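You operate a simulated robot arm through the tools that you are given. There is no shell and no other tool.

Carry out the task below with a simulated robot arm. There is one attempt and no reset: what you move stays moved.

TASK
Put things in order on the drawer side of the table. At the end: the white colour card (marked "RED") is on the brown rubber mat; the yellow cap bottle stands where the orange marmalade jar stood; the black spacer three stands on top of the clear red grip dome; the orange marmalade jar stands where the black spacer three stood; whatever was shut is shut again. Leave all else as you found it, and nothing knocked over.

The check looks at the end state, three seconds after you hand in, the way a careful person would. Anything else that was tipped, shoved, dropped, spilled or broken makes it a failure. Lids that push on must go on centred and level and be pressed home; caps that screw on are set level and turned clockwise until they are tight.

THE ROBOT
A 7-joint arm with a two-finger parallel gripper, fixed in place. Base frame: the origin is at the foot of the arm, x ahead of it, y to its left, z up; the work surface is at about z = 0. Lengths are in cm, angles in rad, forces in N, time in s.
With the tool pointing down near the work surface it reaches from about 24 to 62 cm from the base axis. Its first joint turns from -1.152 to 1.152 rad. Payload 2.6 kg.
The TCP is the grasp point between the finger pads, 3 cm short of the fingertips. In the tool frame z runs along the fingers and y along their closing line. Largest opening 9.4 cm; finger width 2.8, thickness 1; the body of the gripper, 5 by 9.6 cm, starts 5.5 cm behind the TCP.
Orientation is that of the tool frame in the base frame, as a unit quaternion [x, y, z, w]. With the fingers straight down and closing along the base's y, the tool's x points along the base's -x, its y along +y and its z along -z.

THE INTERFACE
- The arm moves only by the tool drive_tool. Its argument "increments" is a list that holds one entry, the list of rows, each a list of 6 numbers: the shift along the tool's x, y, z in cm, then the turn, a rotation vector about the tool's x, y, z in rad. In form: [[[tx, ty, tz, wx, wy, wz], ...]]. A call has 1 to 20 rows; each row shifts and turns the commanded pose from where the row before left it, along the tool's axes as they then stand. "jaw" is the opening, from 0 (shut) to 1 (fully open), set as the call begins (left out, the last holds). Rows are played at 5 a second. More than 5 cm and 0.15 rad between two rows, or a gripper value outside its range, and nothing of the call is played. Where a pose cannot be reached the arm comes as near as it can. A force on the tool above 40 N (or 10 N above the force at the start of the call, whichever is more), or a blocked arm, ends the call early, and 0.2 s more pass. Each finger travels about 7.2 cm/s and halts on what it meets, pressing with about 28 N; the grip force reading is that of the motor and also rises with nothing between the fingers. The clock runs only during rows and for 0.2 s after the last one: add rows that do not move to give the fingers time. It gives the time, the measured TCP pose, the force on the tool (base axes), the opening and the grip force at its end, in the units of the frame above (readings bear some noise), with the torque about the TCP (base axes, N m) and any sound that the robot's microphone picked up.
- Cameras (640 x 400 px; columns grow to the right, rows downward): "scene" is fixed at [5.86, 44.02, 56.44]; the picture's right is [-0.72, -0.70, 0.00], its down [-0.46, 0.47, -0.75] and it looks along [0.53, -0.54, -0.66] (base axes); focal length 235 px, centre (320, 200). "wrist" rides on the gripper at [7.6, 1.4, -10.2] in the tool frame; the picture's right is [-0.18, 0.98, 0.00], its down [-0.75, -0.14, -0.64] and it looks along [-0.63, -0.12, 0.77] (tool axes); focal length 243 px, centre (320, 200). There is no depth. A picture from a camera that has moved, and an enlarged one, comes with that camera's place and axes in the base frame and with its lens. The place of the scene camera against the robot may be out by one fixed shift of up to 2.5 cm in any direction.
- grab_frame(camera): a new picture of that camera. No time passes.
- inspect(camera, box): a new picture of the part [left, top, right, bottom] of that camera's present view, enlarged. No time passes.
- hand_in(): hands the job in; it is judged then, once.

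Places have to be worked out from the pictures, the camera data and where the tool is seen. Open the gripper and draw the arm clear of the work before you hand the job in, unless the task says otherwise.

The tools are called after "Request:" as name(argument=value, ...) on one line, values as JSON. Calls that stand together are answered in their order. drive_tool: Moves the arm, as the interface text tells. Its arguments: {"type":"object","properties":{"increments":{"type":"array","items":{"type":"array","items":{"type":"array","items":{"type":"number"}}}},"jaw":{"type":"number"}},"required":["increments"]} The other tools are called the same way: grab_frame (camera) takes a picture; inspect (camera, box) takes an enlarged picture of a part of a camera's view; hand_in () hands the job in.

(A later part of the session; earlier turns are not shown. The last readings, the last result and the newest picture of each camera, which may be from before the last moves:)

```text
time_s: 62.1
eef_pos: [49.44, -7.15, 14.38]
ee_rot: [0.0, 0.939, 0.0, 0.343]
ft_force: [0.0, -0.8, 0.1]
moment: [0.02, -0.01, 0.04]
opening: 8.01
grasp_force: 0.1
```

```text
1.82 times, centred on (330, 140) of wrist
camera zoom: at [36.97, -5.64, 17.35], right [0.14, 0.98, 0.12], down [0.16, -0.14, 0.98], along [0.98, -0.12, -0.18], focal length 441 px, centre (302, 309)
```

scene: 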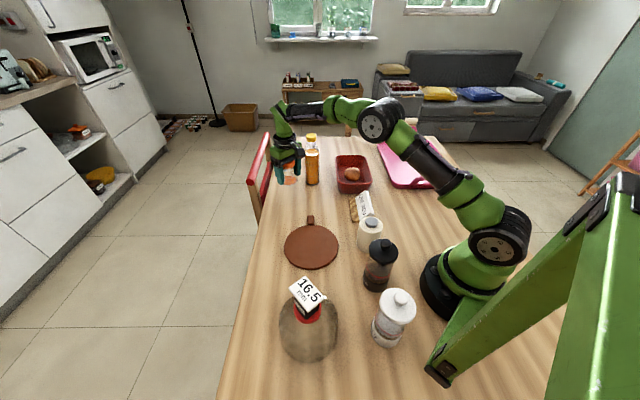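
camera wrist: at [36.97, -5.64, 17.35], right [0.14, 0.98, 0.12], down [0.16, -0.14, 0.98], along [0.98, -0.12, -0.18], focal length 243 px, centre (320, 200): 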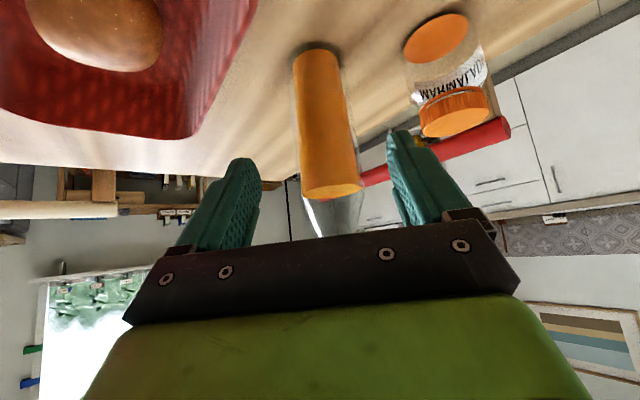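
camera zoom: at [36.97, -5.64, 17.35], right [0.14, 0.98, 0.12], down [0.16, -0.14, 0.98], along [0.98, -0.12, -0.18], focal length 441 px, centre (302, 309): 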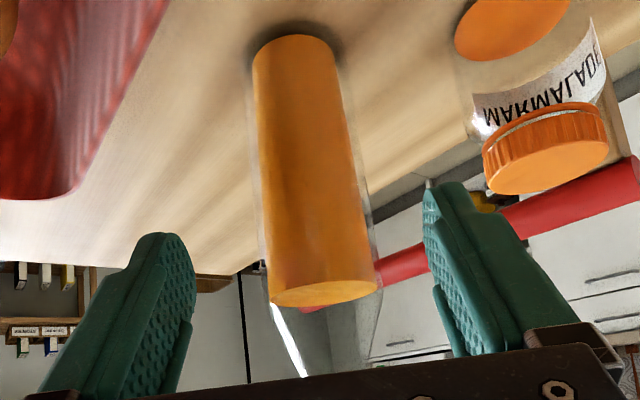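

Bottle axis ≈(57.95, −7.03), radius ≈2.8. I'll lower to TCP z≈11.2 and advance 7.85 cm so the open fingers straddle the body.

Request:
drive_tool(increments=[[[1.03, 0, 1.224, 0, 0, 0], [1.03, 0, 1.224, 0, 0, 0], [-1.5, 0, 1.263, 0, 0, 0], [-1.5, 0, 1.263, 0, 0, 0], [-1.5, 0, 1.263, 0, 0, 0], [0, 0, 0, 0, 0, 0]]], jaw=0.9)

Request:
grab_frame(camera="wrist")

Request:
inspect(camera="scene", box=[270, 110, 390, 210])

```text
time_s: 63.5
eef_pos: [55.44, -7.14, 11.3]
ee_rot: [0.0, 0.939, 0.0, 0.343]
ft_force: [0.0, 0.3, 0.3]
moment: [-0.01, 0.0, 0.02]
opening: 8.48
grasp_force: 0.0
```

```text
taken
camera wrist: at [42.96, -5.55, 14.18], right [0.14, 0.98, 0.12], down [0.16, -0.14, 0.98], along [0.98, -0.12, -0.18], focal length 243 px, centre (320, 200)
```

wrist: 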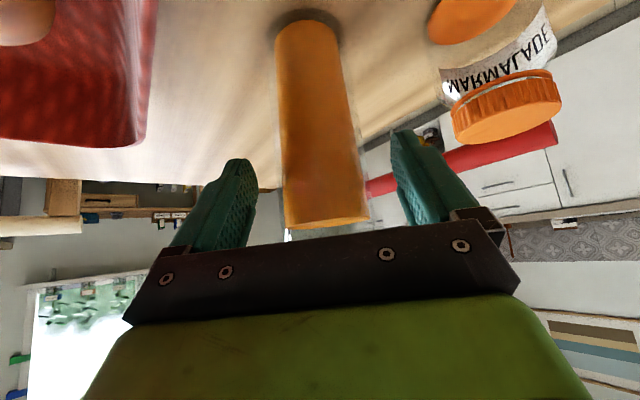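

```text
4.00 times, centred on (330, 160) of scene
camera zoom: at [5.87, 44.02, 56.44], right [-0.72, -0.7, 0.0], down [-0.46, 0.47, -0.75], along [0.53, -0.54, -0.66], focal length 938 px, centre (280, 360)
```

zoom: 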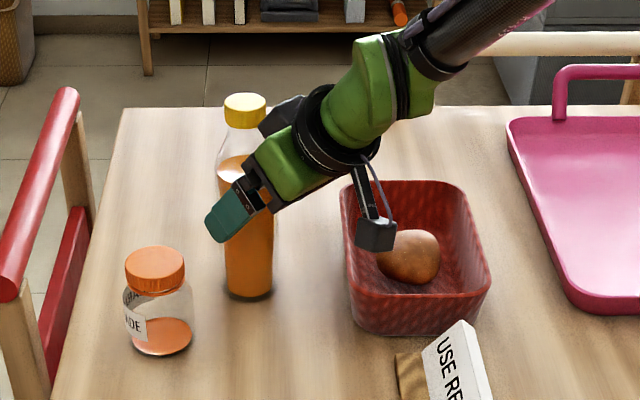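

Before the last advance I want to check the dark protrusion of the wrist near the bottle cap.

Request:
inspect(camera="scene", box=[305, 120, 361, 180])

Request:
inspect(camera="wrist", box=[220, 120, 420, 270])

```text
6.67 times, centred on (333, 150) of scene
camera zoom: at [5.87, 44.02, 56.44], right [-0.72, -0.7, 0.0], down [-0.46, 0.47, -0.75], along [0.53, -0.54, -0.66], focal length 1564 px, centre (233, 533)
```

zoom: 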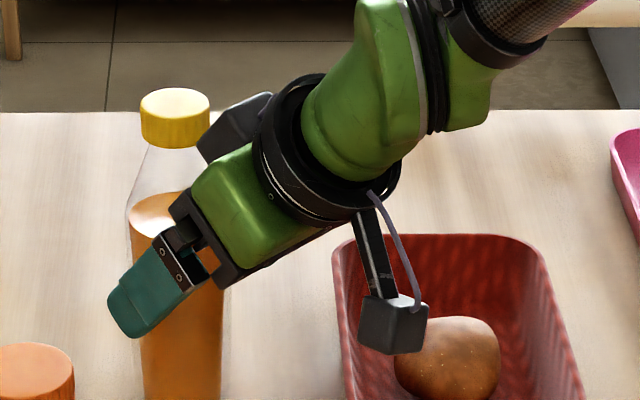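

```text
2.67 times, centred on (320, 195) of wrist
camera zoom: at [42.96, -5.55, 14.18], right [0.14, 0.98, 0.12], down [0.16, -0.14, 0.98], along [0.98, -0.12, -0.18], focal length 647 px, centre (320, 213)
```

zoom: 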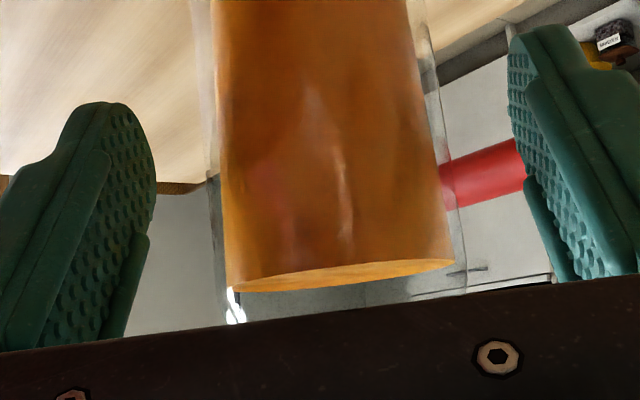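

There's a second dark box on the wrist's far side which could hit the cap if I advance at this height. I'll zoom in on it to judge its extent.

Request:
inspect(camera="scene", box=[312, 125, 352, 155])

```text
13.33 times, centred on (332, 140) of scene
camera zoom: at [5.87, 44.02, 56.44], right [-0.72, -0.7, 0.0], down [-0.46, 0.47, -0.75], along [0.53, -0.54, -0.66], focal length 3128 px, centre (160, 1000)
```

zoom: 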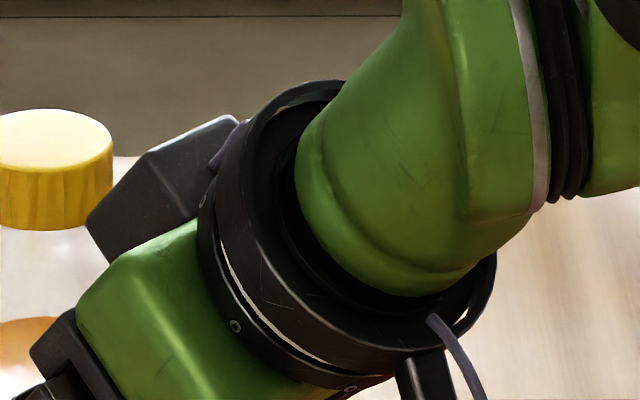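

The box's nearest corner is about (−0.4, +7.4) cm from the TCP in this tilt, so I'll grasp nearer the fingertips and higher: raise to TCP z≈13.1 and advance only to x≈56.6, keeping ~0.9 cm above the cap.

Request:
drive_tool(increments=[[[-1.16, 0, -1.377, 0, 0, 0], [0, 0, 0, 0, 0, 0]]])

Request:
drive_tool(increments=[[[-0.45, 0, 0.375, 0, 0, 0], [-0.44, 0, 0.372, 0, 0, 0], [0, 0, 0, 0, 0, 0]]])

Request:
inspect(camera="scene", box=[300, 115, 356, 200])

Request:
grab_frame(camera="wrist")

```text
time_s: 64.1
eef_pos: [55.39, -6.88, 13.11]
ee_rot: [-0.001, 0.939, 0.0, 0.343]
ft_force: [0.3, -0.7, 0.4]
moment: [0.03, -0.04, 0.0]
opening: 8.45
grasp_force: 0.0
```

```text
time_s: 64.9
eef_pos: [56.69, -7.0, 13.08]
ee_rot: [0.0, 0.939, 0.0, 0.343]
ft_force: [1.0, -0.5, -0.1]
moment: [0.03, 0.01, 0.04]
opening: 8.47
grasp_force: 0.1
```

```text
4.71 times, centred on (328, 158) of scene
camera zoom: at [5.87, 44.02, 56.44], right [-0.72, -0.7, 0.0], down [-0.46, 0.47, -0.75], along [0.53, -0.54, -0.66], focal length 1104 px, centre (282, 400)
```

zoom: 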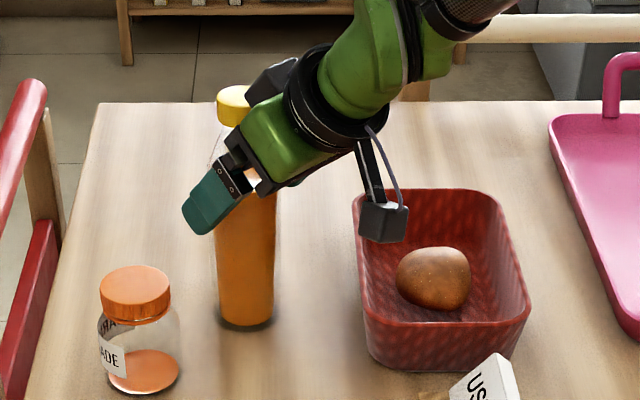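

```text
taken
camera wrist: at [44.16, -5.6, 16.02], right [0.14, 0.98, 0.12], down [0.16, -0.14, 0.98], along [0.98, -0.12, -0.18], focal length 243 px, centre (320, 200)
```

wrist: 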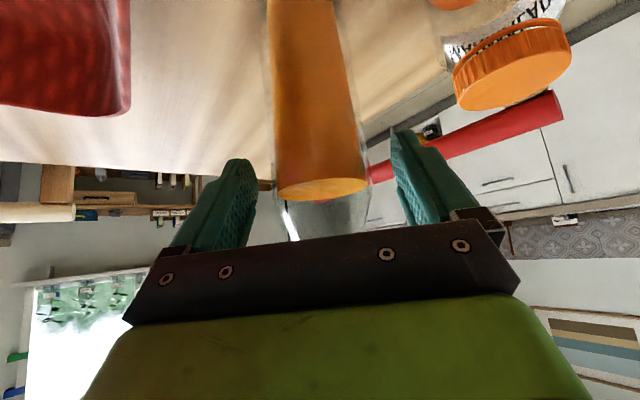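

Bottle is centred between the fingers with the tips just past its axis and the box clear of the cap. Closing.

Request:
drive_tool(increments=[[[0, 0, 0, 0, 0, 0], [0, 0, 0, 0, 0, 0], [0, 0, 0, 0, 0, 0], [0, 0, 0, 0, 0, 0]]], jaw=0)

Request:
grab_frame(camera="wrist")

Request:
inspect(camera="scene", box=[300, 115, 356, 200])

```text
time_s: 65.9
eef_pos: [56.53, -7.1, 13.11]
ee_rot: [0.0, 0.939, 0.0, 0.343]
ft_force: [1.3, -0.6, 0.4]
moment: [-0.03, -0.04, 0.01]
opening: 5.91
grasp_force: 27.8
```

```text
taken
camera wrist: at [44.16, -5.61, 16.04], right [0.14, 0.98, 0.12], down [0.16, -0.14, 0.98], along [0.98, -0.12, -0.18], focal length 243 px, centre (320, 200)
```

wrist: 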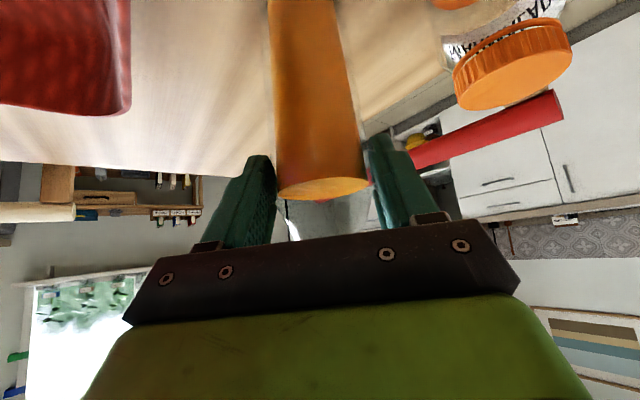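

```text
4.71 times, centred on (328, 158) of scene
camera zoom: at [5.86, 44.02, 56.44], right [-0.72, -0.7, 0.0], down [-0.46, 0.47, -0.75], along [0.53, -0.54, -0.66], focal length 1104 px, centre (282, 400)
```

zoom: 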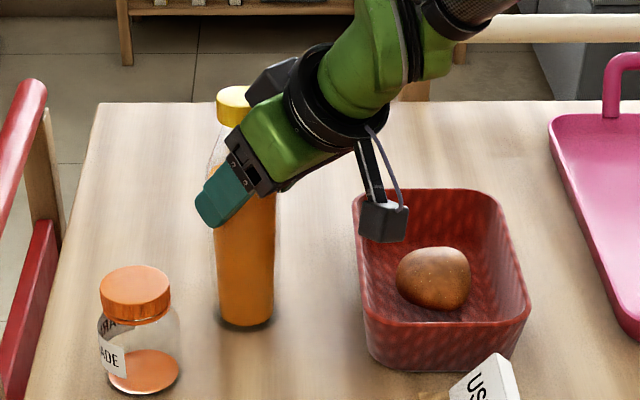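

Gripped at 5.91 cm, matching the bottle's diameter. Lifting 1 cm vertically to test.

Request:
drive_tool(increments=[[[-0.26, 0, -0.306, 0, 0, 0], [-0.386, 0, -0.459, 0, 0, 0], [0, 0, 0, 0, 0, 0], [0, 0, 0, 0, 0, 0]]])

Request:
inspect(camera="scene", box=[300, 115, 356, 200])

Request:
grab_frame(camera="wrist")

```text
time_s: 66.9
eef_pos: [56.54, -6.97, 14.1]
ee_rot: [0.0, 0.939, 0.0, 0.343]
ft_force: [0.4, 0.6, -2.2]
moment: [0.03, 0.01, 0.01]
opening: 5.89
grasp_force: 27.9
```

```text
4.71 times, centred on (328, 158) of scene
camera zoom: at [5.87, 44.02, 56.44], right [-0.72, -0.7, 0.0], down [-0.46, 0.47, -0.75], along [0.53, -0.54, -0.66], focal length 1104 px, centre (282, 400)
```

zoom: 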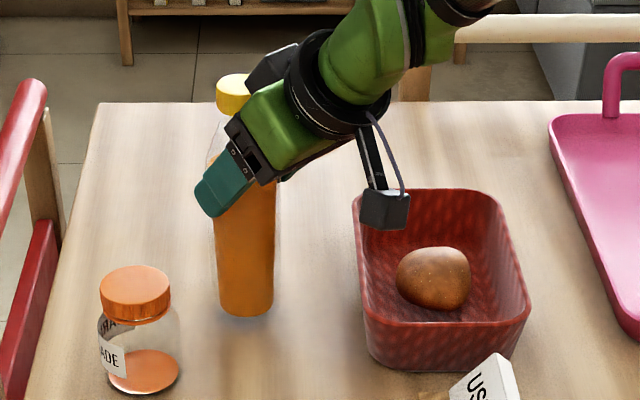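

```text
taken
camera wrist: at [44.11, -5.6, 16.99], right [0.14, 0.98, 0.12], down [0.16, -0.14, 0.98], along [0.98, -0.12, -0.18], focal length 243 px, centre (320, 200)
```

wrist: 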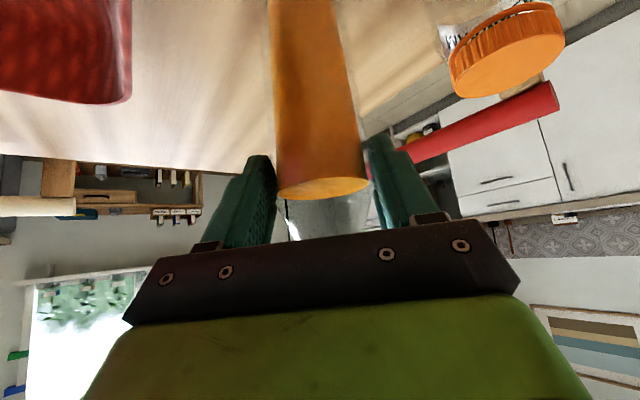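

The bottle is lifted cleanly and stays upright. I'll raise it more and carry it to the jar's old spot (axis target 43.83, −1.42).

Request:
drive_tool(increments=[[[-0.8, 0, -0.95, 0, 0, 0], [-1.3, 0, -1.543, 0, 0, 0], [-1.443, 0, -1.713, 0, 0, 0], [0.9, 0.46, -0.76, 0, 0, 0], [1.3, 0.67, -1.1, 0, 0, 0], [1.3575, 0.7, -1.144, 0, 0, 0], [1.3575, 0.7, -1.144, 0, 0, 0], [1.3575, 0.7, -1.144, 0, 0, 0], [1.3575, 0.7, -1.144, 0, 0, 0], [1.3575, 0.7, -1.144, 0, 0, 0], [1.2, 0.63, -1.0, 0, 0, 0], [0.672, 0.34, -0.57, 0, 0, 0], [0, 0, 0, 0, 0, 0], [0, 0, 0, 0, 0, 0]]])

Request:
grab_frame(camera="wrist")

Request:
grab_frame(camera="scene")

```text
time_s: 69.9
eef_pos: [42.28, -1.59, 19.48]
ee_rot: [0.0, 0.939, 0.0, 0.343]
ft_force: [0.6, -0.2, -3.0]
moment: [0.01, 0.05, -0.01]
opening: 5.77
grasp_force: 28.7
```

```text
taken
camera wrist: at [29.84, -0.11, 22.43], right [0.14, 0.98, 0.12], down [0.16, -0.14, 0.98], along [0.98, -0.12, -0.18], focal length 243 px, centre (320, 200)
```

wrist: 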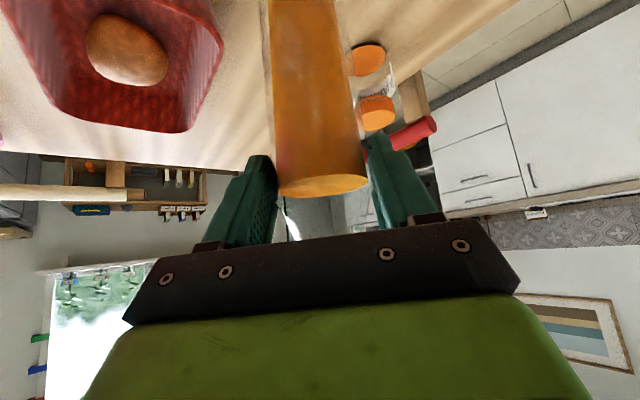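

```text
taken
```

scene: 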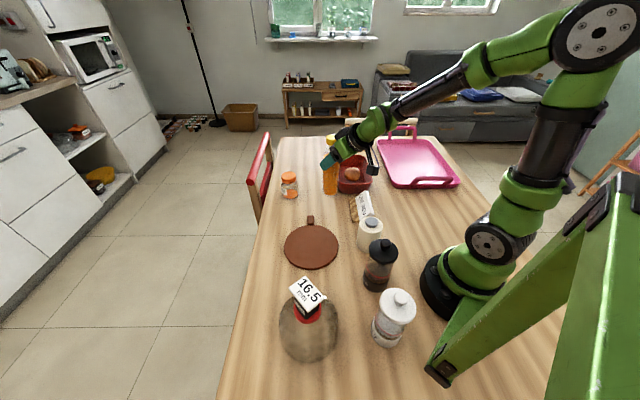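

The opening reading shrank slightly to 5.77, so I'll look closely at the bottle for slip or tilt before lowering.

Request:
inspect(camera="scene", box=[300, 125, 380, 215])

Request:
inspect(camera="wrist", box=[220, 0, 420, 250])

```text
4.44 times, centred on (340, 170) of scene
camera zoom: at [5.87, 44.02, 56.44], right [-0.72, -0.7, 0.0], down [-0.46, 0.47, -0.75], along [0.53, -0.54, -0.66], focal length 1043 px, centre (231, 333)
```

zoom: 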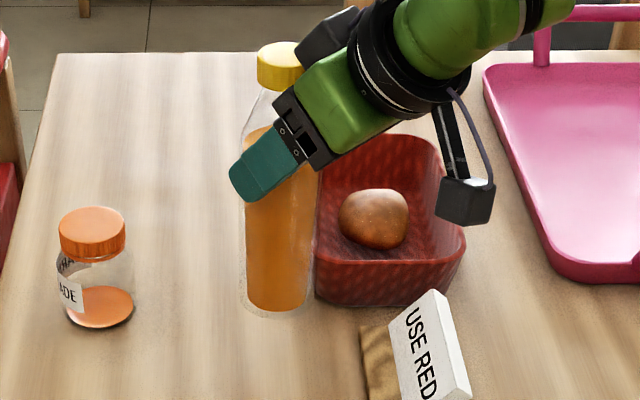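

```text
1.60 times, centred on (320, 125) of wrist
camera zoom: at [29.84, -0.11, 22.43], right [0.14, 0.98, 0.12], down [0.16, -0.14, 0.98], along [0.98, -0.12, -0.18], focal length 388 px, centre (320, 320)
```

zoom: 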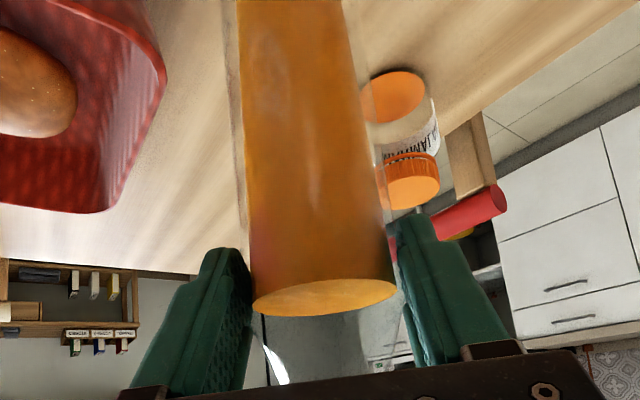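

The bottle hasn't shifted relative to the fingers and is upright. Lowering 5.9 cm toward the table now.

Request:
drive_tool(increments=[[[0.95, 0.1, 1.128, 0, 0, 0], [1.1, 0, 1.3, 0, 0, 0], [1.0, 0, 1.18, 0, 0, 0], [0.75, 0, 0.904, 0, 0, 0], [0, 0, 0, 0, 0, 0]]])

Request:
drive_tool(increments=[[[0.129, 0, 0.153, 0, 0, 0], [0, 0, 0, 0, 0, 0]]])

Request:
inspect(camera="scene", box=[300, 125, 380, 215])

```text
time_s: 71.1
eef_pos: [42.29, -1.42, 13.6]
ee_rot: [0.0, 0.939, -0.001, 0.343]
ft_force: [0.3, 0.0, -2.8]
moment: [0.0, 0.08, 0.02]
opening: 5.72
grasp_force: 27.8
```

```text
time_s: 71.7
eef_pos: [42.14, -1.43, 13.54]
ee_rot: [0.001, 0.94, 0.0, 0.342]
ft_force: [-0.2, -0.3, -2.7]
moment: [0.01, 0.06, 0.0]
opening: 5.76
grasp_force: 27.7
```

```text
4.44 times, centred on (340, 170) of scene
camera zoom: at [5.87, 44.02, 56.44], right [-0.72, -0.7, 0.0], down [-0.46, 0.47, -0.75], along [0.53, -0.54, -0.66], focal length 1043 px, centre (231, 333)
```

zoom: 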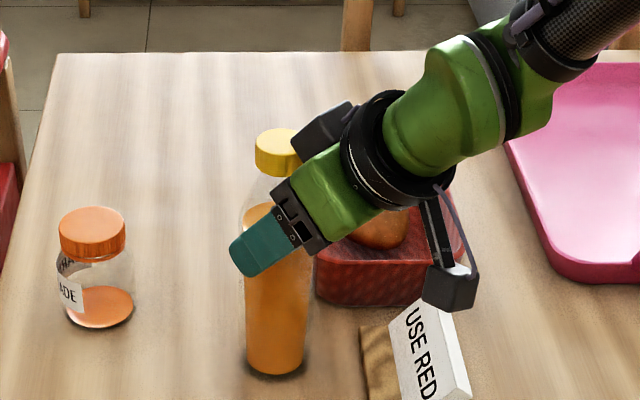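

Almost at the table. Continuing in 0.1 cm steps while watching the force.

Request:
drive_tool(increments=[[[0.064, 0, 0.0765, 0, 0, 0], [0, 0, 0, 0, 0, 0]]])

Request:
drive_tool(increments=[[[0.064, 0, 0.0765, 0, 0, 0], [0, 0, 0, 0, 0, 0]]])

Request:
drive_tool(increments=[[[0.064, 0, 0.0765, 0, 0, 0], [0, 0, 0, 0, 0, 0]]])

```text
time_s: 72.3
eef_pos: [42.26, -1.46, 13.31]
ee_rot: [0.001, 0.939, 0.0, 0.343]
ft_force: [0.3, -0.4, -3.7]
moment: [-0.02, 0.08, 0.01]
opening: 5.77
grasp_force: 28.0
```

```text
time_s: 72.9
eef_pos: [42.27, -1.32, 13.3]
ee_rot: [0.0, 0.94, 0.0, 0.342]
ft_force: [-2.1, -0.4, 1.1]
moment: [0.1, 0.15, 0.03]
opening: 5.74
grasp_force: 28.1
```

```text
time_s: 73.5
eef_pos: [42.37, -1.28, 13.38]
ee_rot: [0.0, 0.939, -0.001, 0.345]
ft_force: [-6.8, 0.8, 17.5]
moment: [0.17, 0.46, 0.07]
opening: 5.76
grasp_force: 28.2
```

The bottle is on the table. I'll back off 0.1 cm to relieve pressure, then open.

Request:
drive_tool(increments=[[[-0.064, 0, -0.0765, 0, 0, 0], [0, 0, 0, 0, 0, 0]]])

Request:
inspect(camera="scene", box=[300, 125, 380, 215])

```text
time_s: 74.1
eef_pos: [42.32, -1.34, 13.31]
ee_rot: [0.0, 0.939, -0.001, 0.344]
ft_force: [0.2, 0.5, 8.3]
moment: [-0.04, -0.49, 0.01]
opening: 5.72
grasp_force: 27.5
```

```text
4.44 times, centred on (340, 170) of scene
camera zoom: at [5.86, 44.02, 56.44], right [-0.72, -0.7, 0.0], down [-0.46, 0.47, -0.75], along [0.53, -0.54, -0.66], focal length 1043 px, centre (231, 333)
```

zoom: 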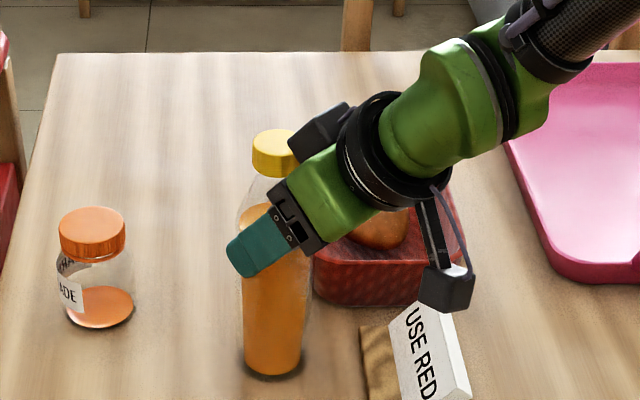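

The base sits on the same image spot where the jar stood. Opening the jaws.

Request:
drive_tool(increments=[[[0, 0, 0, 0, 0, 0], [0, 0, 0, 0, 0, 0], [0, 0, 0, 0, 0, 0]]], jaw=0.85)

Request:
grab_frame(camera="wrist")

Request:
inspect(camera="scene", box=[300, 125, 380, 215])

```text
time_s: 74.9
eef_pos: [42.32, -1.39, 13.29]
ee_rot: [0.0, 0.939, 0.0, 0.343]
ft_force: [0.0, -0.4, 0.0]
moment: [0.01, 0.03, -0.01]
opening: 7.97
grasp_force: 0.1
```

```text
taken
camera wrist: at [29.87, 0.12, 16.21], right [0.14, 0.98, 0.12], down [0.16, -0.14, 0.98], along [0.98, -0.12, -0.18], focal length 243 px, centre (320, 200)
```

wrist: 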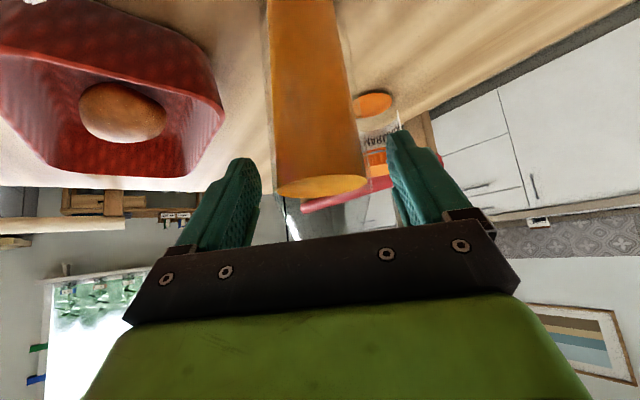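

```text
4.44 times, centred on (340, 170) of scene
camera zoom: at [5.86, 44.02, 56.44], right [-0.72, -0.7, 0.0], down [-0.46, 0.47, -0.75], along [0.53, -0.54, -0.66], focal length 1043 px, centre (231, 333)
```

zoom: 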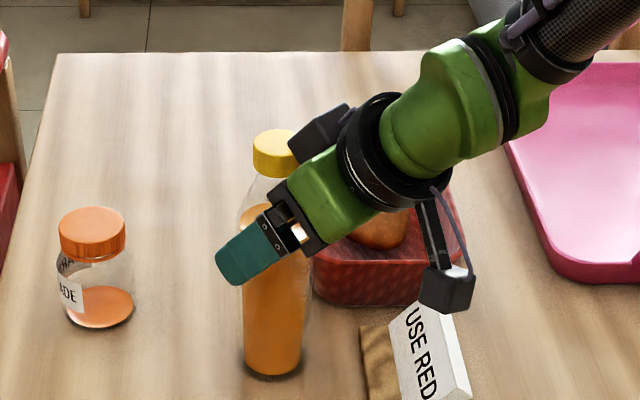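

The bottle stands free and upright. I'll retreat along the finger axis (back and up), then un-tilt the tool.

Request:
drive_tool(increments=[[[0, 0, -1, 0, 0, 0], [0, 0, -2, 0, 0, 0], [0, 0, -3, 0, 0, 0], [0, 0, -2, 0, 0, 0], [-1.93, 0, -2.29, 0, 0, 0], [-1.93, 0, -2.29, 0, 0, 0], [0, 0, 0, 0, 0, 0]]])

Request:
grab_frame(camera="scene")

Request:
grab_frame(camera="wrist")

```text
time_s: 76.5
eef_pos: [37.25, -1.42, 25.37]
ee_rot: [0.001, 0.939, 0.0, 0.343]
ft_force: [-0.2, -0.1, 0.3]
moment: [0.0, 0.02, -0.03]
opening: 7.99
grasp_force: 0.0
```

```text
taken
```

scene: 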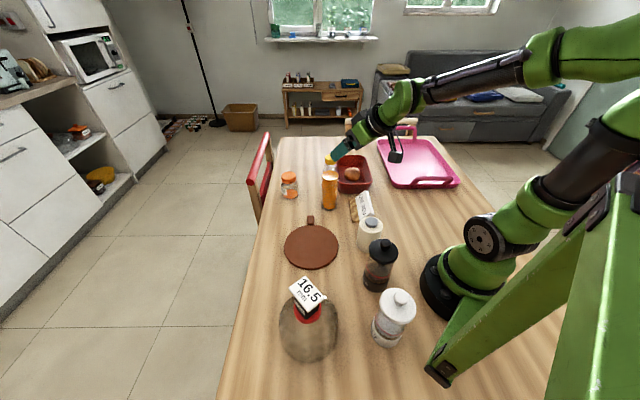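

```text
taken
camera wrist: at [24.74, 0.11, 28.3], right [0.14, 0.98, 0.12], down [0.16, -0.14, 0.98], along [0.98, -0.12, -0.18], focal length 243 px, centre (320, 200)
```

wrist: 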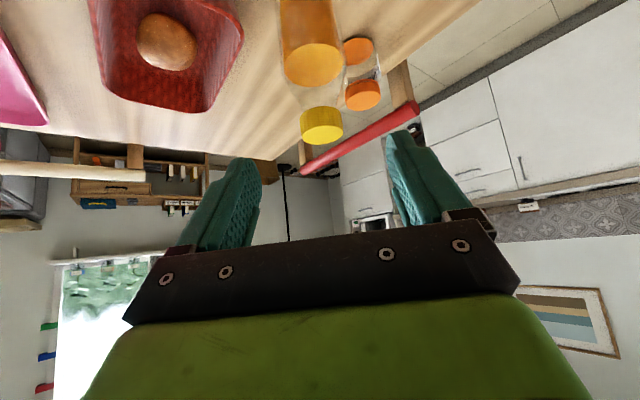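

Everything stands well. Now the card: I'll un-tilt, yaw +0.785 about tool z so the fingers close across the slab, and move above it.

Request:
drive_tool(increments=[[[0, 0, 0, 0, 0.14, 0], [0, 0, 0, 0, 0.14, 0], [0, 0, 0, 0, 0.14, 0], [0, 0, 0, 0, 0.14, 0], [0, 0, 0, 0, 0.14, 0], [0, 0, 0, 0, 0, 0.131], [0, 0, 0, 0, 0, 0.131], [0, 0, 0, 0, 0, 0.131], [0, 0, 0, 0, 0, 0.131], [0, 0, 0, 0, 0, 0.131], [0, 0, 0, 0, 0, 0.13], [-0.79, -2.79, 1.8, 0, 0, 0], [-0.79, -2.79, 1.8, 0, 0, 0], [-0.79, -2.79, 1.8, 0, 0, 0], [0, 0, 0, 0, 0, 0], [0, 0, 0, 0, 0, 0]]], jaw=0.3)

Request:
grab_frame(camera="wrist")

Request:
inspect(camera="scene", box=[310, 130, 410, 230])

```text
time_s: 79.9
eef_pos: [32.8, -9.04, 20.06]
ee_rot: [0.383, 0.924, 0.0, 0.0]
ft_force: [-0.4, 0.0, 0.3]
moment: [0.0, -0.01, -0.01]
opening: 2.8
grasp_force: 0.1
```

```text
taken
camera wrist: at [28.44, -2.55, 30.32], right [0.83, 0.56, 0.0], down [0.43, -0.63, 0.64], along [0.36, -0.53, -0.77], focal length 243 px, centre (320, 200)
```

wrist: 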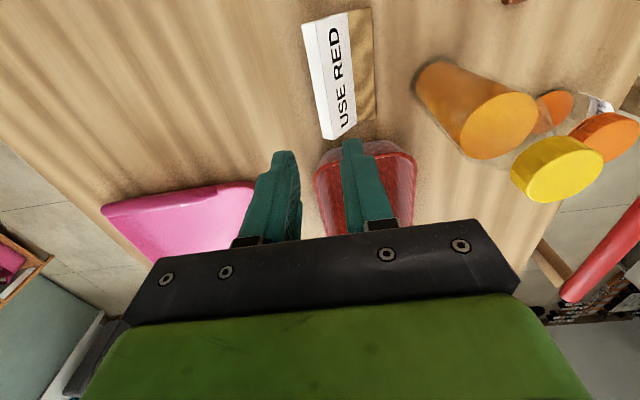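

```text
4.00 times, centred on (360, 180) of scene
camera zoom: at [5.86, 44.02, 56.44], right [-0.72, -0.7, 0.0], down [-0.46, 0.47, -0.75], along [0.53, -0.54, -0.66], focal length 938 px, centre (160, 280)
```

zoom: 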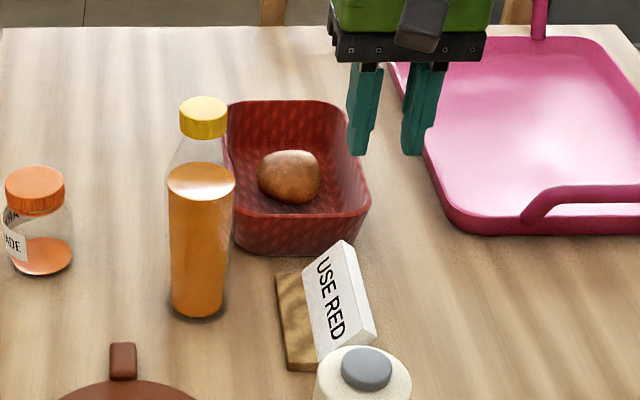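

Everything is fine so far. I'll zoom into the card from this aligned view to refine its pose in the tool frame.

Request:
inspect(camera="wrist", box=[280, 0, 400, 150])

```text
2.67 times, centred on (340, 75) of wrist
camera zoom: at [28.44, -2.55, 30.32], right [0.83, 0.56, 0.0], down [0.43, -0.63, 0.64], along [0.36, -0.53, -0.77], focal length 647 px, centre (267, 533)
```

zoom: 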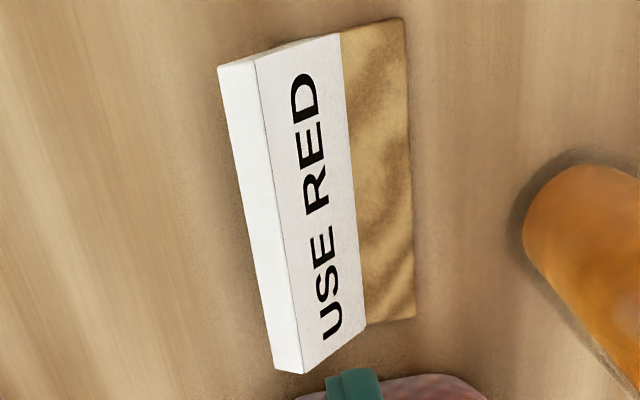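

Refined: the slab's top-edge midline is exactly under the tool (tool y≈0, z≈4.3), centred at tool x=+0.5 and leaning ≈37°. I'll tilt the tool by −0.65 about tool x to match, and go to a pre-grasp 8 cm back along the slab plane.

Request:
drive_tool(increments=[[[0, 0, 0, -0.13, 0, 0], [0, 0, 0, -0.13, 0, 0], [0, 0, 0, -0.13, 0, 0], [0, 0, 0, -0.13, 0, 0], [0, 0, 0, -0.13, 0, 0], [0.167, -3.18, 1.52, 0, 0, 0], [0.167, -3.18, 1.52, 0, 0, 0], [0.167, -3.17, 1.51, 0, 0, 0], [0, 0, 0, 0, 0, 0], [0, 0, 0, 0, 0, 0]]], jaw=0.28)

Request:
grab_frame(camera="wrist")

Request:
inspect(camera="scene", box=[320, 140, 420, 240])

```text
time_s: 82.1
eef_pos: [29.38, -11.98, 10.51]
ee_rot: [0.363, 0.875, 0.295, 0.122]
ft_force: [-0.3, 0.4, 0.4]
moment: [0.04, 0.0, 0.0]
opening: 2.62
grasp_force: 0.0
```

```text
taken
camera wrist: at [20.36, -10.16, 19.54], right [0.68, 0.42, 0.59], down [0.18, -0.89, 0.43], along [0.71, -0.19, -0.68], focal length 243 px, centre (320, 200)
```

wrist: 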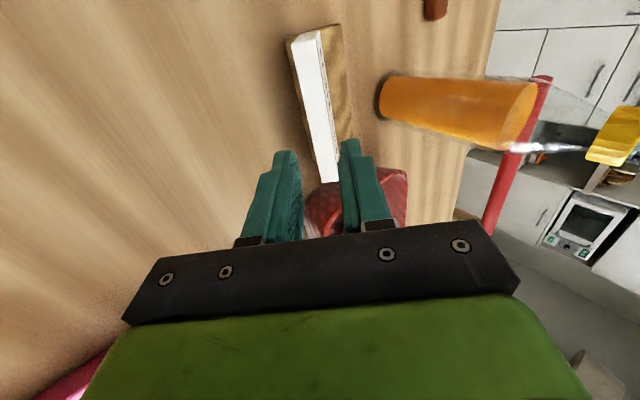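

```text
4.00 times, centred on (370, 190) of scene
camera zoom: at [5.87, 44.02, 56.44], right [-0.72, -0.7, 0.0], down [-0.46, 0.47, -0.75], along [0.53, -0.54, -0.66], focal length 938 px, centre (120, 240)
```

zoom: 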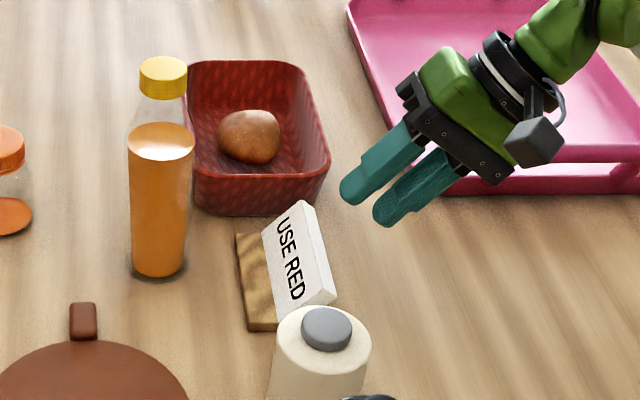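

The fingers line up with the slab plane. I'll zoom to verify centring and the lean angle.

Request:
inspect(camera="wrist", box=[270, 10, 390, 200])

```text
2.11 times, centred on (330, 105) of wrist
camera zoom: at [20.36, -10.16, 19.54], right [0.68, 0.42, 0.59], down [0.18, -0.89, 0.43], along [0.71, -0.19, -0.68], focal length 511 px, centre (299, 400)
```

zoom: 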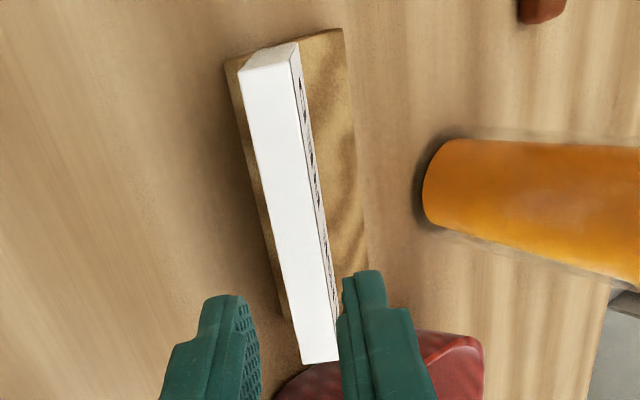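

Offsets are tiny: shift tool x by +0.17 and tilt 0.03 rad more. I'll apply these and advance 4.3 cm, then check again before the fingers straddle the slab.

Request:
drive_tool(increments=[[[0, 0, 0, -0.03, 0, 0], [0.17, -0.32, 0, 0, 0, 0], [0, 0, 2, 0, 0, 0], [0, 0, 2.3, 0, 0, 0], [0, 0, 0, 0, 0, 0], [0, 0, 0, 0, 0, 0]]])

Request:
inspect(camera="wrist", box=[230, 10, 410, 230])

Request:
inspect(camera="scene", box=[330, 160, 410, 230])

```text
time_s: 83.5
eef_pos: [30.78, -10.2, 6.83]
ee_rot: [0.361, 0.871, 0.308, 0.128]
ft_force: [-1.0, 0.7, -0.4]
moment: [-0.01, 0.0, 0.03]
opening: 2.63
grasp_force: 0.0
```

```text
1.82 times, centred on (320, 120) of wrist
camera zoom: at [21.65, -8.52, 15.7], right [0.67, 0.41, 0.62], down [0.17, -0.9, 0.41], along [0.72, -0.17, -0.67], focal length 441 px, centre (320, 346)
```

zoom: 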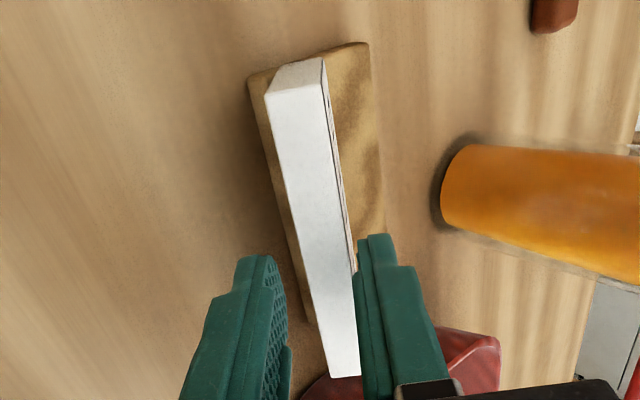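

```text
5.71 times, centred on (370, 195) of scene
camera zoom: at [5.87, 44.02, 56.44], right [-0.72, -0.7, 0.0], down [-0.46, 0.47, -0.75], along [0.53, -0.54, -0.66], focal length 1341 px, centre (34, 229)
```

zoom: 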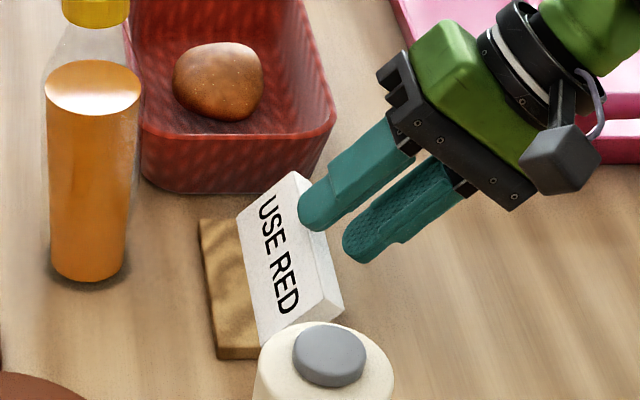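

Well centred (0.1 cm off). I'll apply +0.1 in tool y and advance the final 3.7 cm so the pads straddle the slab, staying above the table.

Request:
drive_tool(increments=[[[0, 0.1, 1.2, 0, 0, 0], [0, 0, 1.3, 0, 0, 0], [0, 0, 0.7, 0, 0, 0], [0, 0, 0.5, 0, 0, 0], [0, 0, 0, 0, 0, 0]]])

Request:
inspect(camera="wrist", box=[230, 10, 410, 230])

Request:
inspect(camera="scene", box=[330, 160, 410, 230])

```text
time_s: 84.7
eef_pos: [32.54, -8.5, 4.09]
ee_rot: [0.361, 0.871, 0.307, 0.129]
ft_force: [0.4, 1.2, 0.0]
moment: [0.03, 0.01, 0.0]
opening: 2.65
grasp_force: 0.0
```

```text
1.82 times, centred on (320, 120) of wrist
camera zoom: at [23.34, -6.86, 13.03], right [0.67, 0.41, 0.62], down [0.17, -0.9, 0.41], along [0.72, -0.17, -0.67], focal length 441 px, centre (320, 346)
```

zoom: 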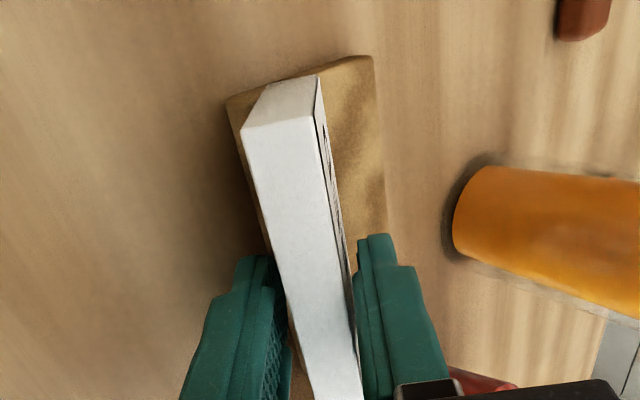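

```text
5.71 times, centred on (370, 195) of scene
camera zoom: at [5.86, 44.02, 56.44], right [-0.72, -0.7, 0.0], down [-0.46, 0.47, -0.75], along [0.53, -0.54, -0.66], focal length 1341 px, centre (34, 229)
```

zoom: 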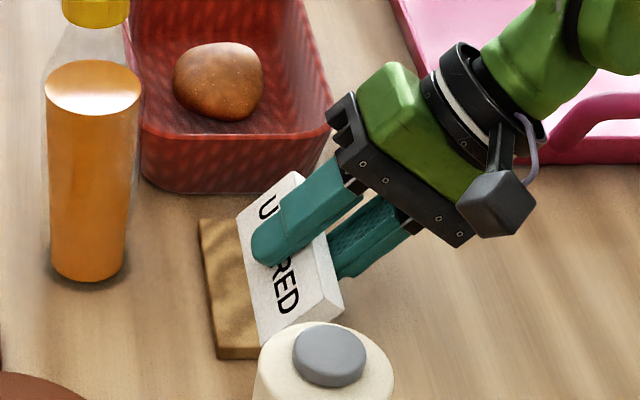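

The slab is between the pads with no contact force. Closing.

Request:
drive_tool(increments=[[[0, 0, 0, 0, 0, 0], [0, 0, 0, 0, 0, 0], [0, 0, 0, 0, 0, 0], [0, 0, 0, 0, 0, 0]]], jaw=0)

Request:
inspect(camera="scene", box=[330, 160, 410, 230])

Request:
inspect(camera="wrist", box=[230, 10, 410, 230])

```text
time_s: 85.7
eef_pos: [32.51, -8.6, 4.19]
ee_rot: [0.361, 0.871, 0.307, 0.127]
ft_force: [0.2, 0.1, 0.7]
moment: [0.01, 0.04, 0.0]
opening: 1.98
grasp_force: 27.7
```

```text
5.71 times, centred on (370, 195) of scene
camera zoom: at [5.86, 44.02, 56.44], right [-0.72, -0.7, 0.0], down [-0.46, 0.47, -0.75], along [0.53, -0.54, -0.66], focal length 1341 px, centre (34, 229)
```

zoom: 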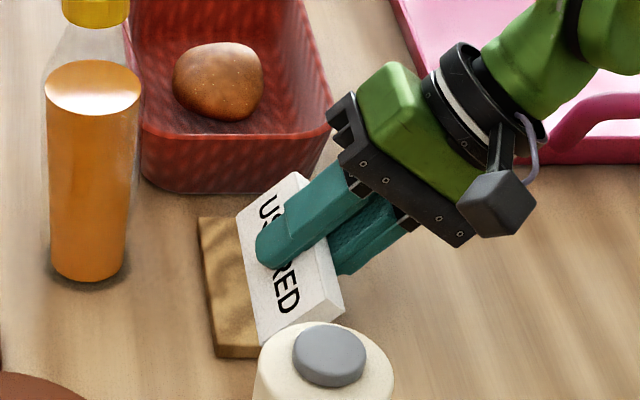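

```text
1.82 times, centred on (320, 120) of wrist
camera zoom: at [23.32, -6.87, 13.05], right [0.67, 0.41, 0.62], down [0.17, -0.9, 0.41], along [0.72, -0.17, -0.67], focal length 441 px, centre (320, 346)
```

zoom: 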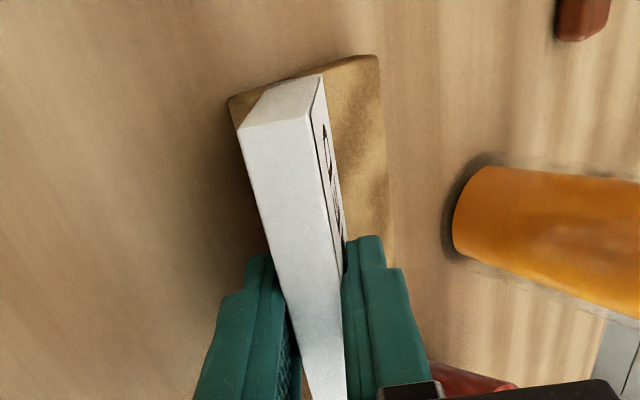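

Gripped (the reading runs ~0.4 above true width, matching the 1.5 cm slab). Lifting 1 cm vertically to test.

Request:
drive_tool(increments=[[[0, 0.189, -0.233, 0, 0, 0], [0, 0.44, -0.545, 0, 0, 0], [0, 0, 0, 0, 0, 0], [0, 0, 0, 0, 0, 0]]])

Request:
inspect(camera="scene", box=[330, 160, 410, 230])

Request:
inspect(camera="wrist", box=[230, 10, 410, 230])

```text
time_s: 86.7
eef_pos: [32.34, -8.45, 5.18]
ee_rot: [0.361, 0.871, 0.308, 0.127]
ft_force: [-0.5, -1.0, -1.1]
moment: [0.0, -0.01, -0.03]
opening: 1.96
grasp_force: 27.5
```

```text
5.71 times, centred on (370, 195) of scene
camera zoom: at [5.87, 44.02, 56.44], right [-0.72, -0.7, 0.0], down [-0.46, 0.47, -0.75], along [0.53, -0.54, -0.66], focal length 1341 px, centre (34, 229)
```

zoom: 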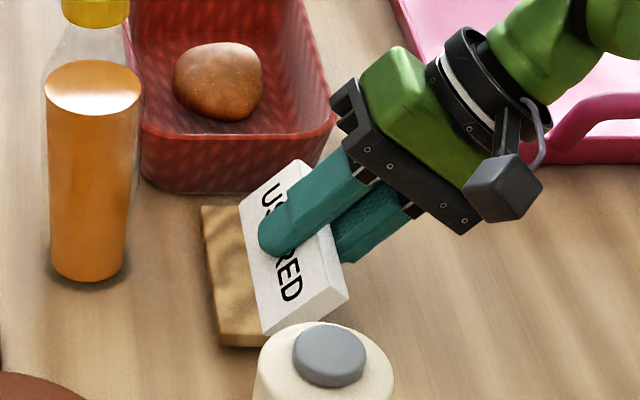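

```text
1.82 times, centred on (320, 120) of wrist
camera zoom: at [23.27, -6.87, 14.03], right [0.67, 0.41, 0.62], down [0.17, -0.9, 0.41], along [0.72, -0.17, -0.67], focal length 441 px, centre (320, 346)
```

zoom: 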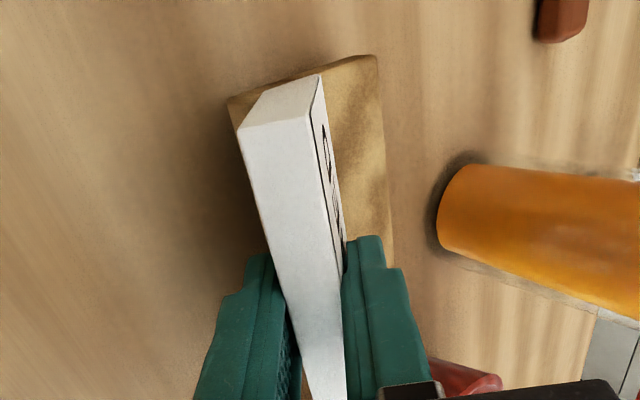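

The whole card (slab plus golden foot) lifts rigidly. I'll raise it 20 cm so it clears the bottle, and then check before swinging.

Request:
drive_tool(increments=[[[0, 1.258, -1.556, 0, 0, 0], [0, 2.2, -2.72, 0, 0, 0], [0, 2.516, -3.112, 0, 0, 0], [0, 2.516, -3.112, 0, 0, 0], [0, 2.516, -3.112, 0, 0, 0], [0, 1.574, -1.948, 0, 0, 0], [0, 0, 0, 0, 0, 0], [0, 0, 0, 0, 0, 0]]])

Request:
grab_frame(camera="scene")

Request:
grab_frame(camera="wrist")

```text
time_s: 88.5
eef_pos: [32.49, -8.26, 25.31]
ee_rot: [0.361, 0.871, 0.308, 0.127]
ft_force: [-0.4, -1.0, -0.2]
moment: [0.0, 0.01, 0.04]
opening: 1.95
grasp_force: 27.9
```

```text
taken
```

scene: 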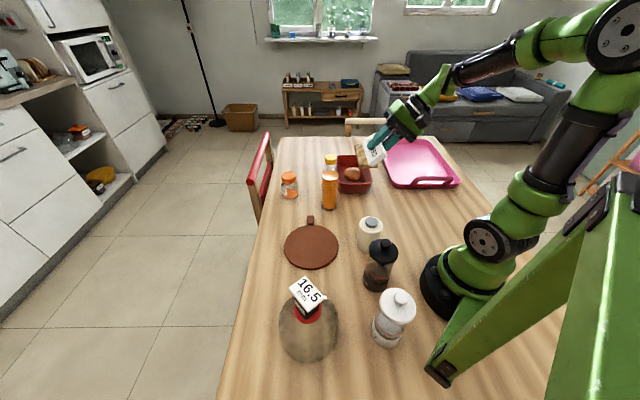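

```text
taken
camera wrist: at [23.23, -6.7, 34.12], right [0.67, 0.41, 0.62], down [0.17, -0.9, 0.41], along [0.72, -0.17, -0.67], focal length 243 px, centre (320, 200)
```

wrist: 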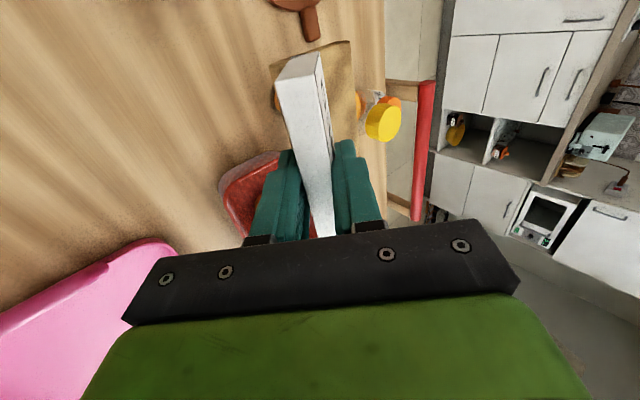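

The card is held high and steady. Now I'll rotate about the vertical by +0.67 rad and translate over to the mat.

Request:
drive_tool(increments=[[[0, 0, 0, 0, 0.0845, -0.1046], [0, 0, 0, 0, 0.0845, -0.1046], [0, 0, 0, 0, 0.0845, -0.1046], [0, 0, 0, 0, 0.0845, -0.1046], [0, 0, 0, 0, 0.0845, -0.1046], [0, 0, 0, 0, 0, 0], [0.026, 2.4, 1.94, 0, 0, 0], [0.026, 2.726, 2.204, 0, 0, 0], [0.026, 2.726, 2.204, 0, 0, 0], [0.026, 2.726, 2.204, 0, 0, 0], [0.026, 2.726, 2.204, 0, 0, 0], [0, 2.726, 2.204, 0, 0, 0], [0, 0, 0, 0, 0, 0], [0, 0, 0, 0, 0, 0]]])

Request:
grab_frame(camera="scene")

Request:
grab_frame(camera="wrist")

```text
time_s: 91.5
eef_pos: [34.72, 12.14, 24.96]
ee_rot: [0.054, 0.941, 0.332, 0.019]
ft_force: [0.5, -0.3, -0.4]
moment: [0.0, 0.01, 0.0]
opening: 1.97
grasp_force: 28.3
```

```text
taken
```

scene: 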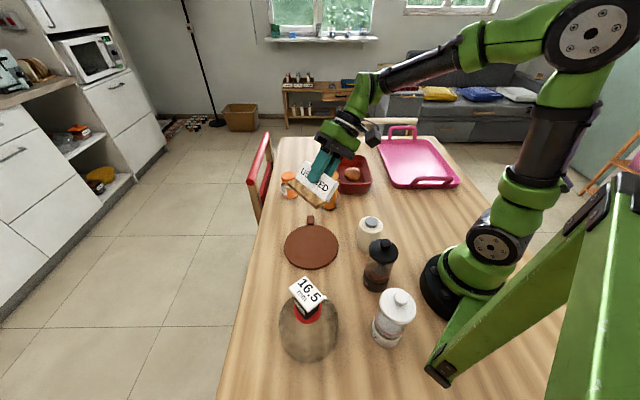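

```text
taken
camera wrist: at [26.52, 7.67, 33.84], right [0.27, 0.74, 0.62], down [0.69, -0.6, 0.41], along [0.67, 0.32, -0.67], focal length 243 px, centre (320, 200)
```

wrist: 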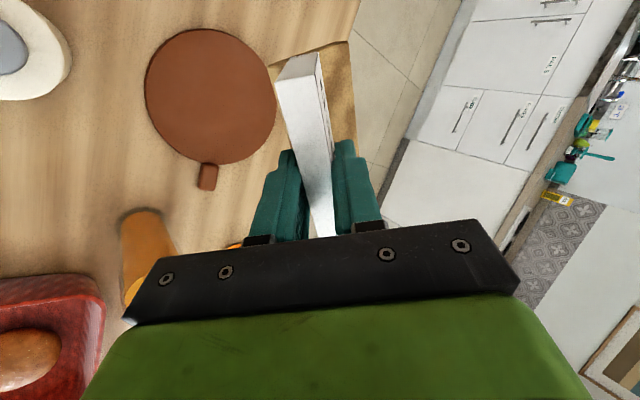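

The card hovers over the mat area; mat centre from this view ≈(35.1, 15.2). I'll adjust slightly and lower by 17 cm, then inspect.

Request:
drive_tool(increments=[[[0, -0.195, -0.157, 0, 0, 0], [0, -2.516, 3.112, 0, 0, 0], [0, -2.516, 3.112, 0, 0, 0], [0, -2.516, 3.112, 0, 0, 0], [0, -1.887, 2.334, 0, 0, 0], [0, -1.258, 1.556, 0, 0, 0], [0, 0, 0, 0, 0, 0], [0, 0, 0, 0, 0, 0]]])

Request:
grab_frame(camera="wrist")

Request:
inspect(camera="scene", box=[260, 170, 400, 290])

```text
time_s: 93.3
eef_pos: [34.57, 11.67, 8.22]
ee_rot: [0.053, 0.941, 0.332, 0.019]
ft_force: [0.0, -0.4, -0.4]
moment: [-0.03, -0.04, -0.01]
opening: 2.0
grasp_force: 28.0
```

```text
taken
camera wrist: at [26.4, 7.25, 17.05], right [0.27, 0.74, 0.62], down [0.69, -0.6, 0.41], along [0.67, 0.32, -0.67], focal length 243 px, centre (320, 200)
```

wrist: 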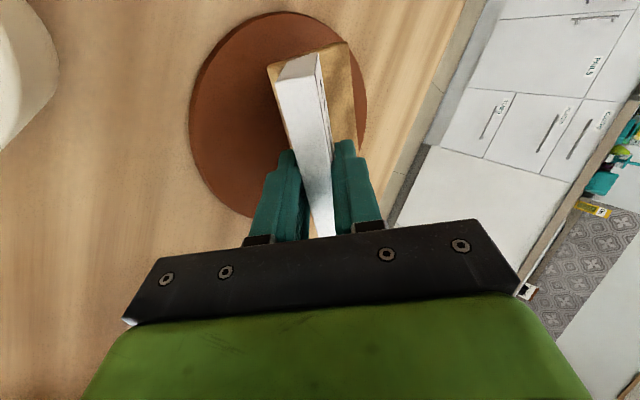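

```text
3.33 times, centred on (330, 230) of scene
camera zoom: at [5.87, 44.02, 56.44], right [-0.72, -0.7, 0.0], down [-0.46, 0.47, -0.75], along [0.53, -0.54, -0.66], focal length 782 px, centre (287, 100)
```

zoom: 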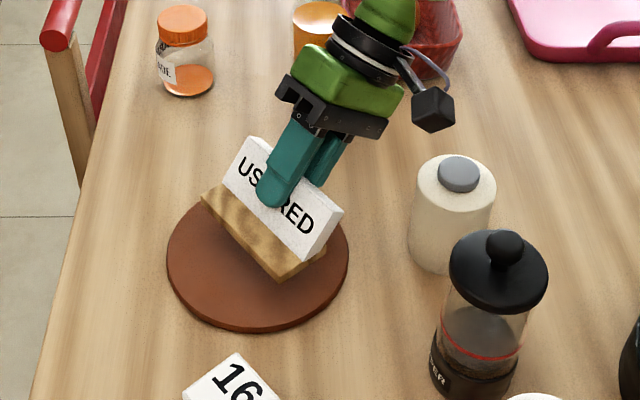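

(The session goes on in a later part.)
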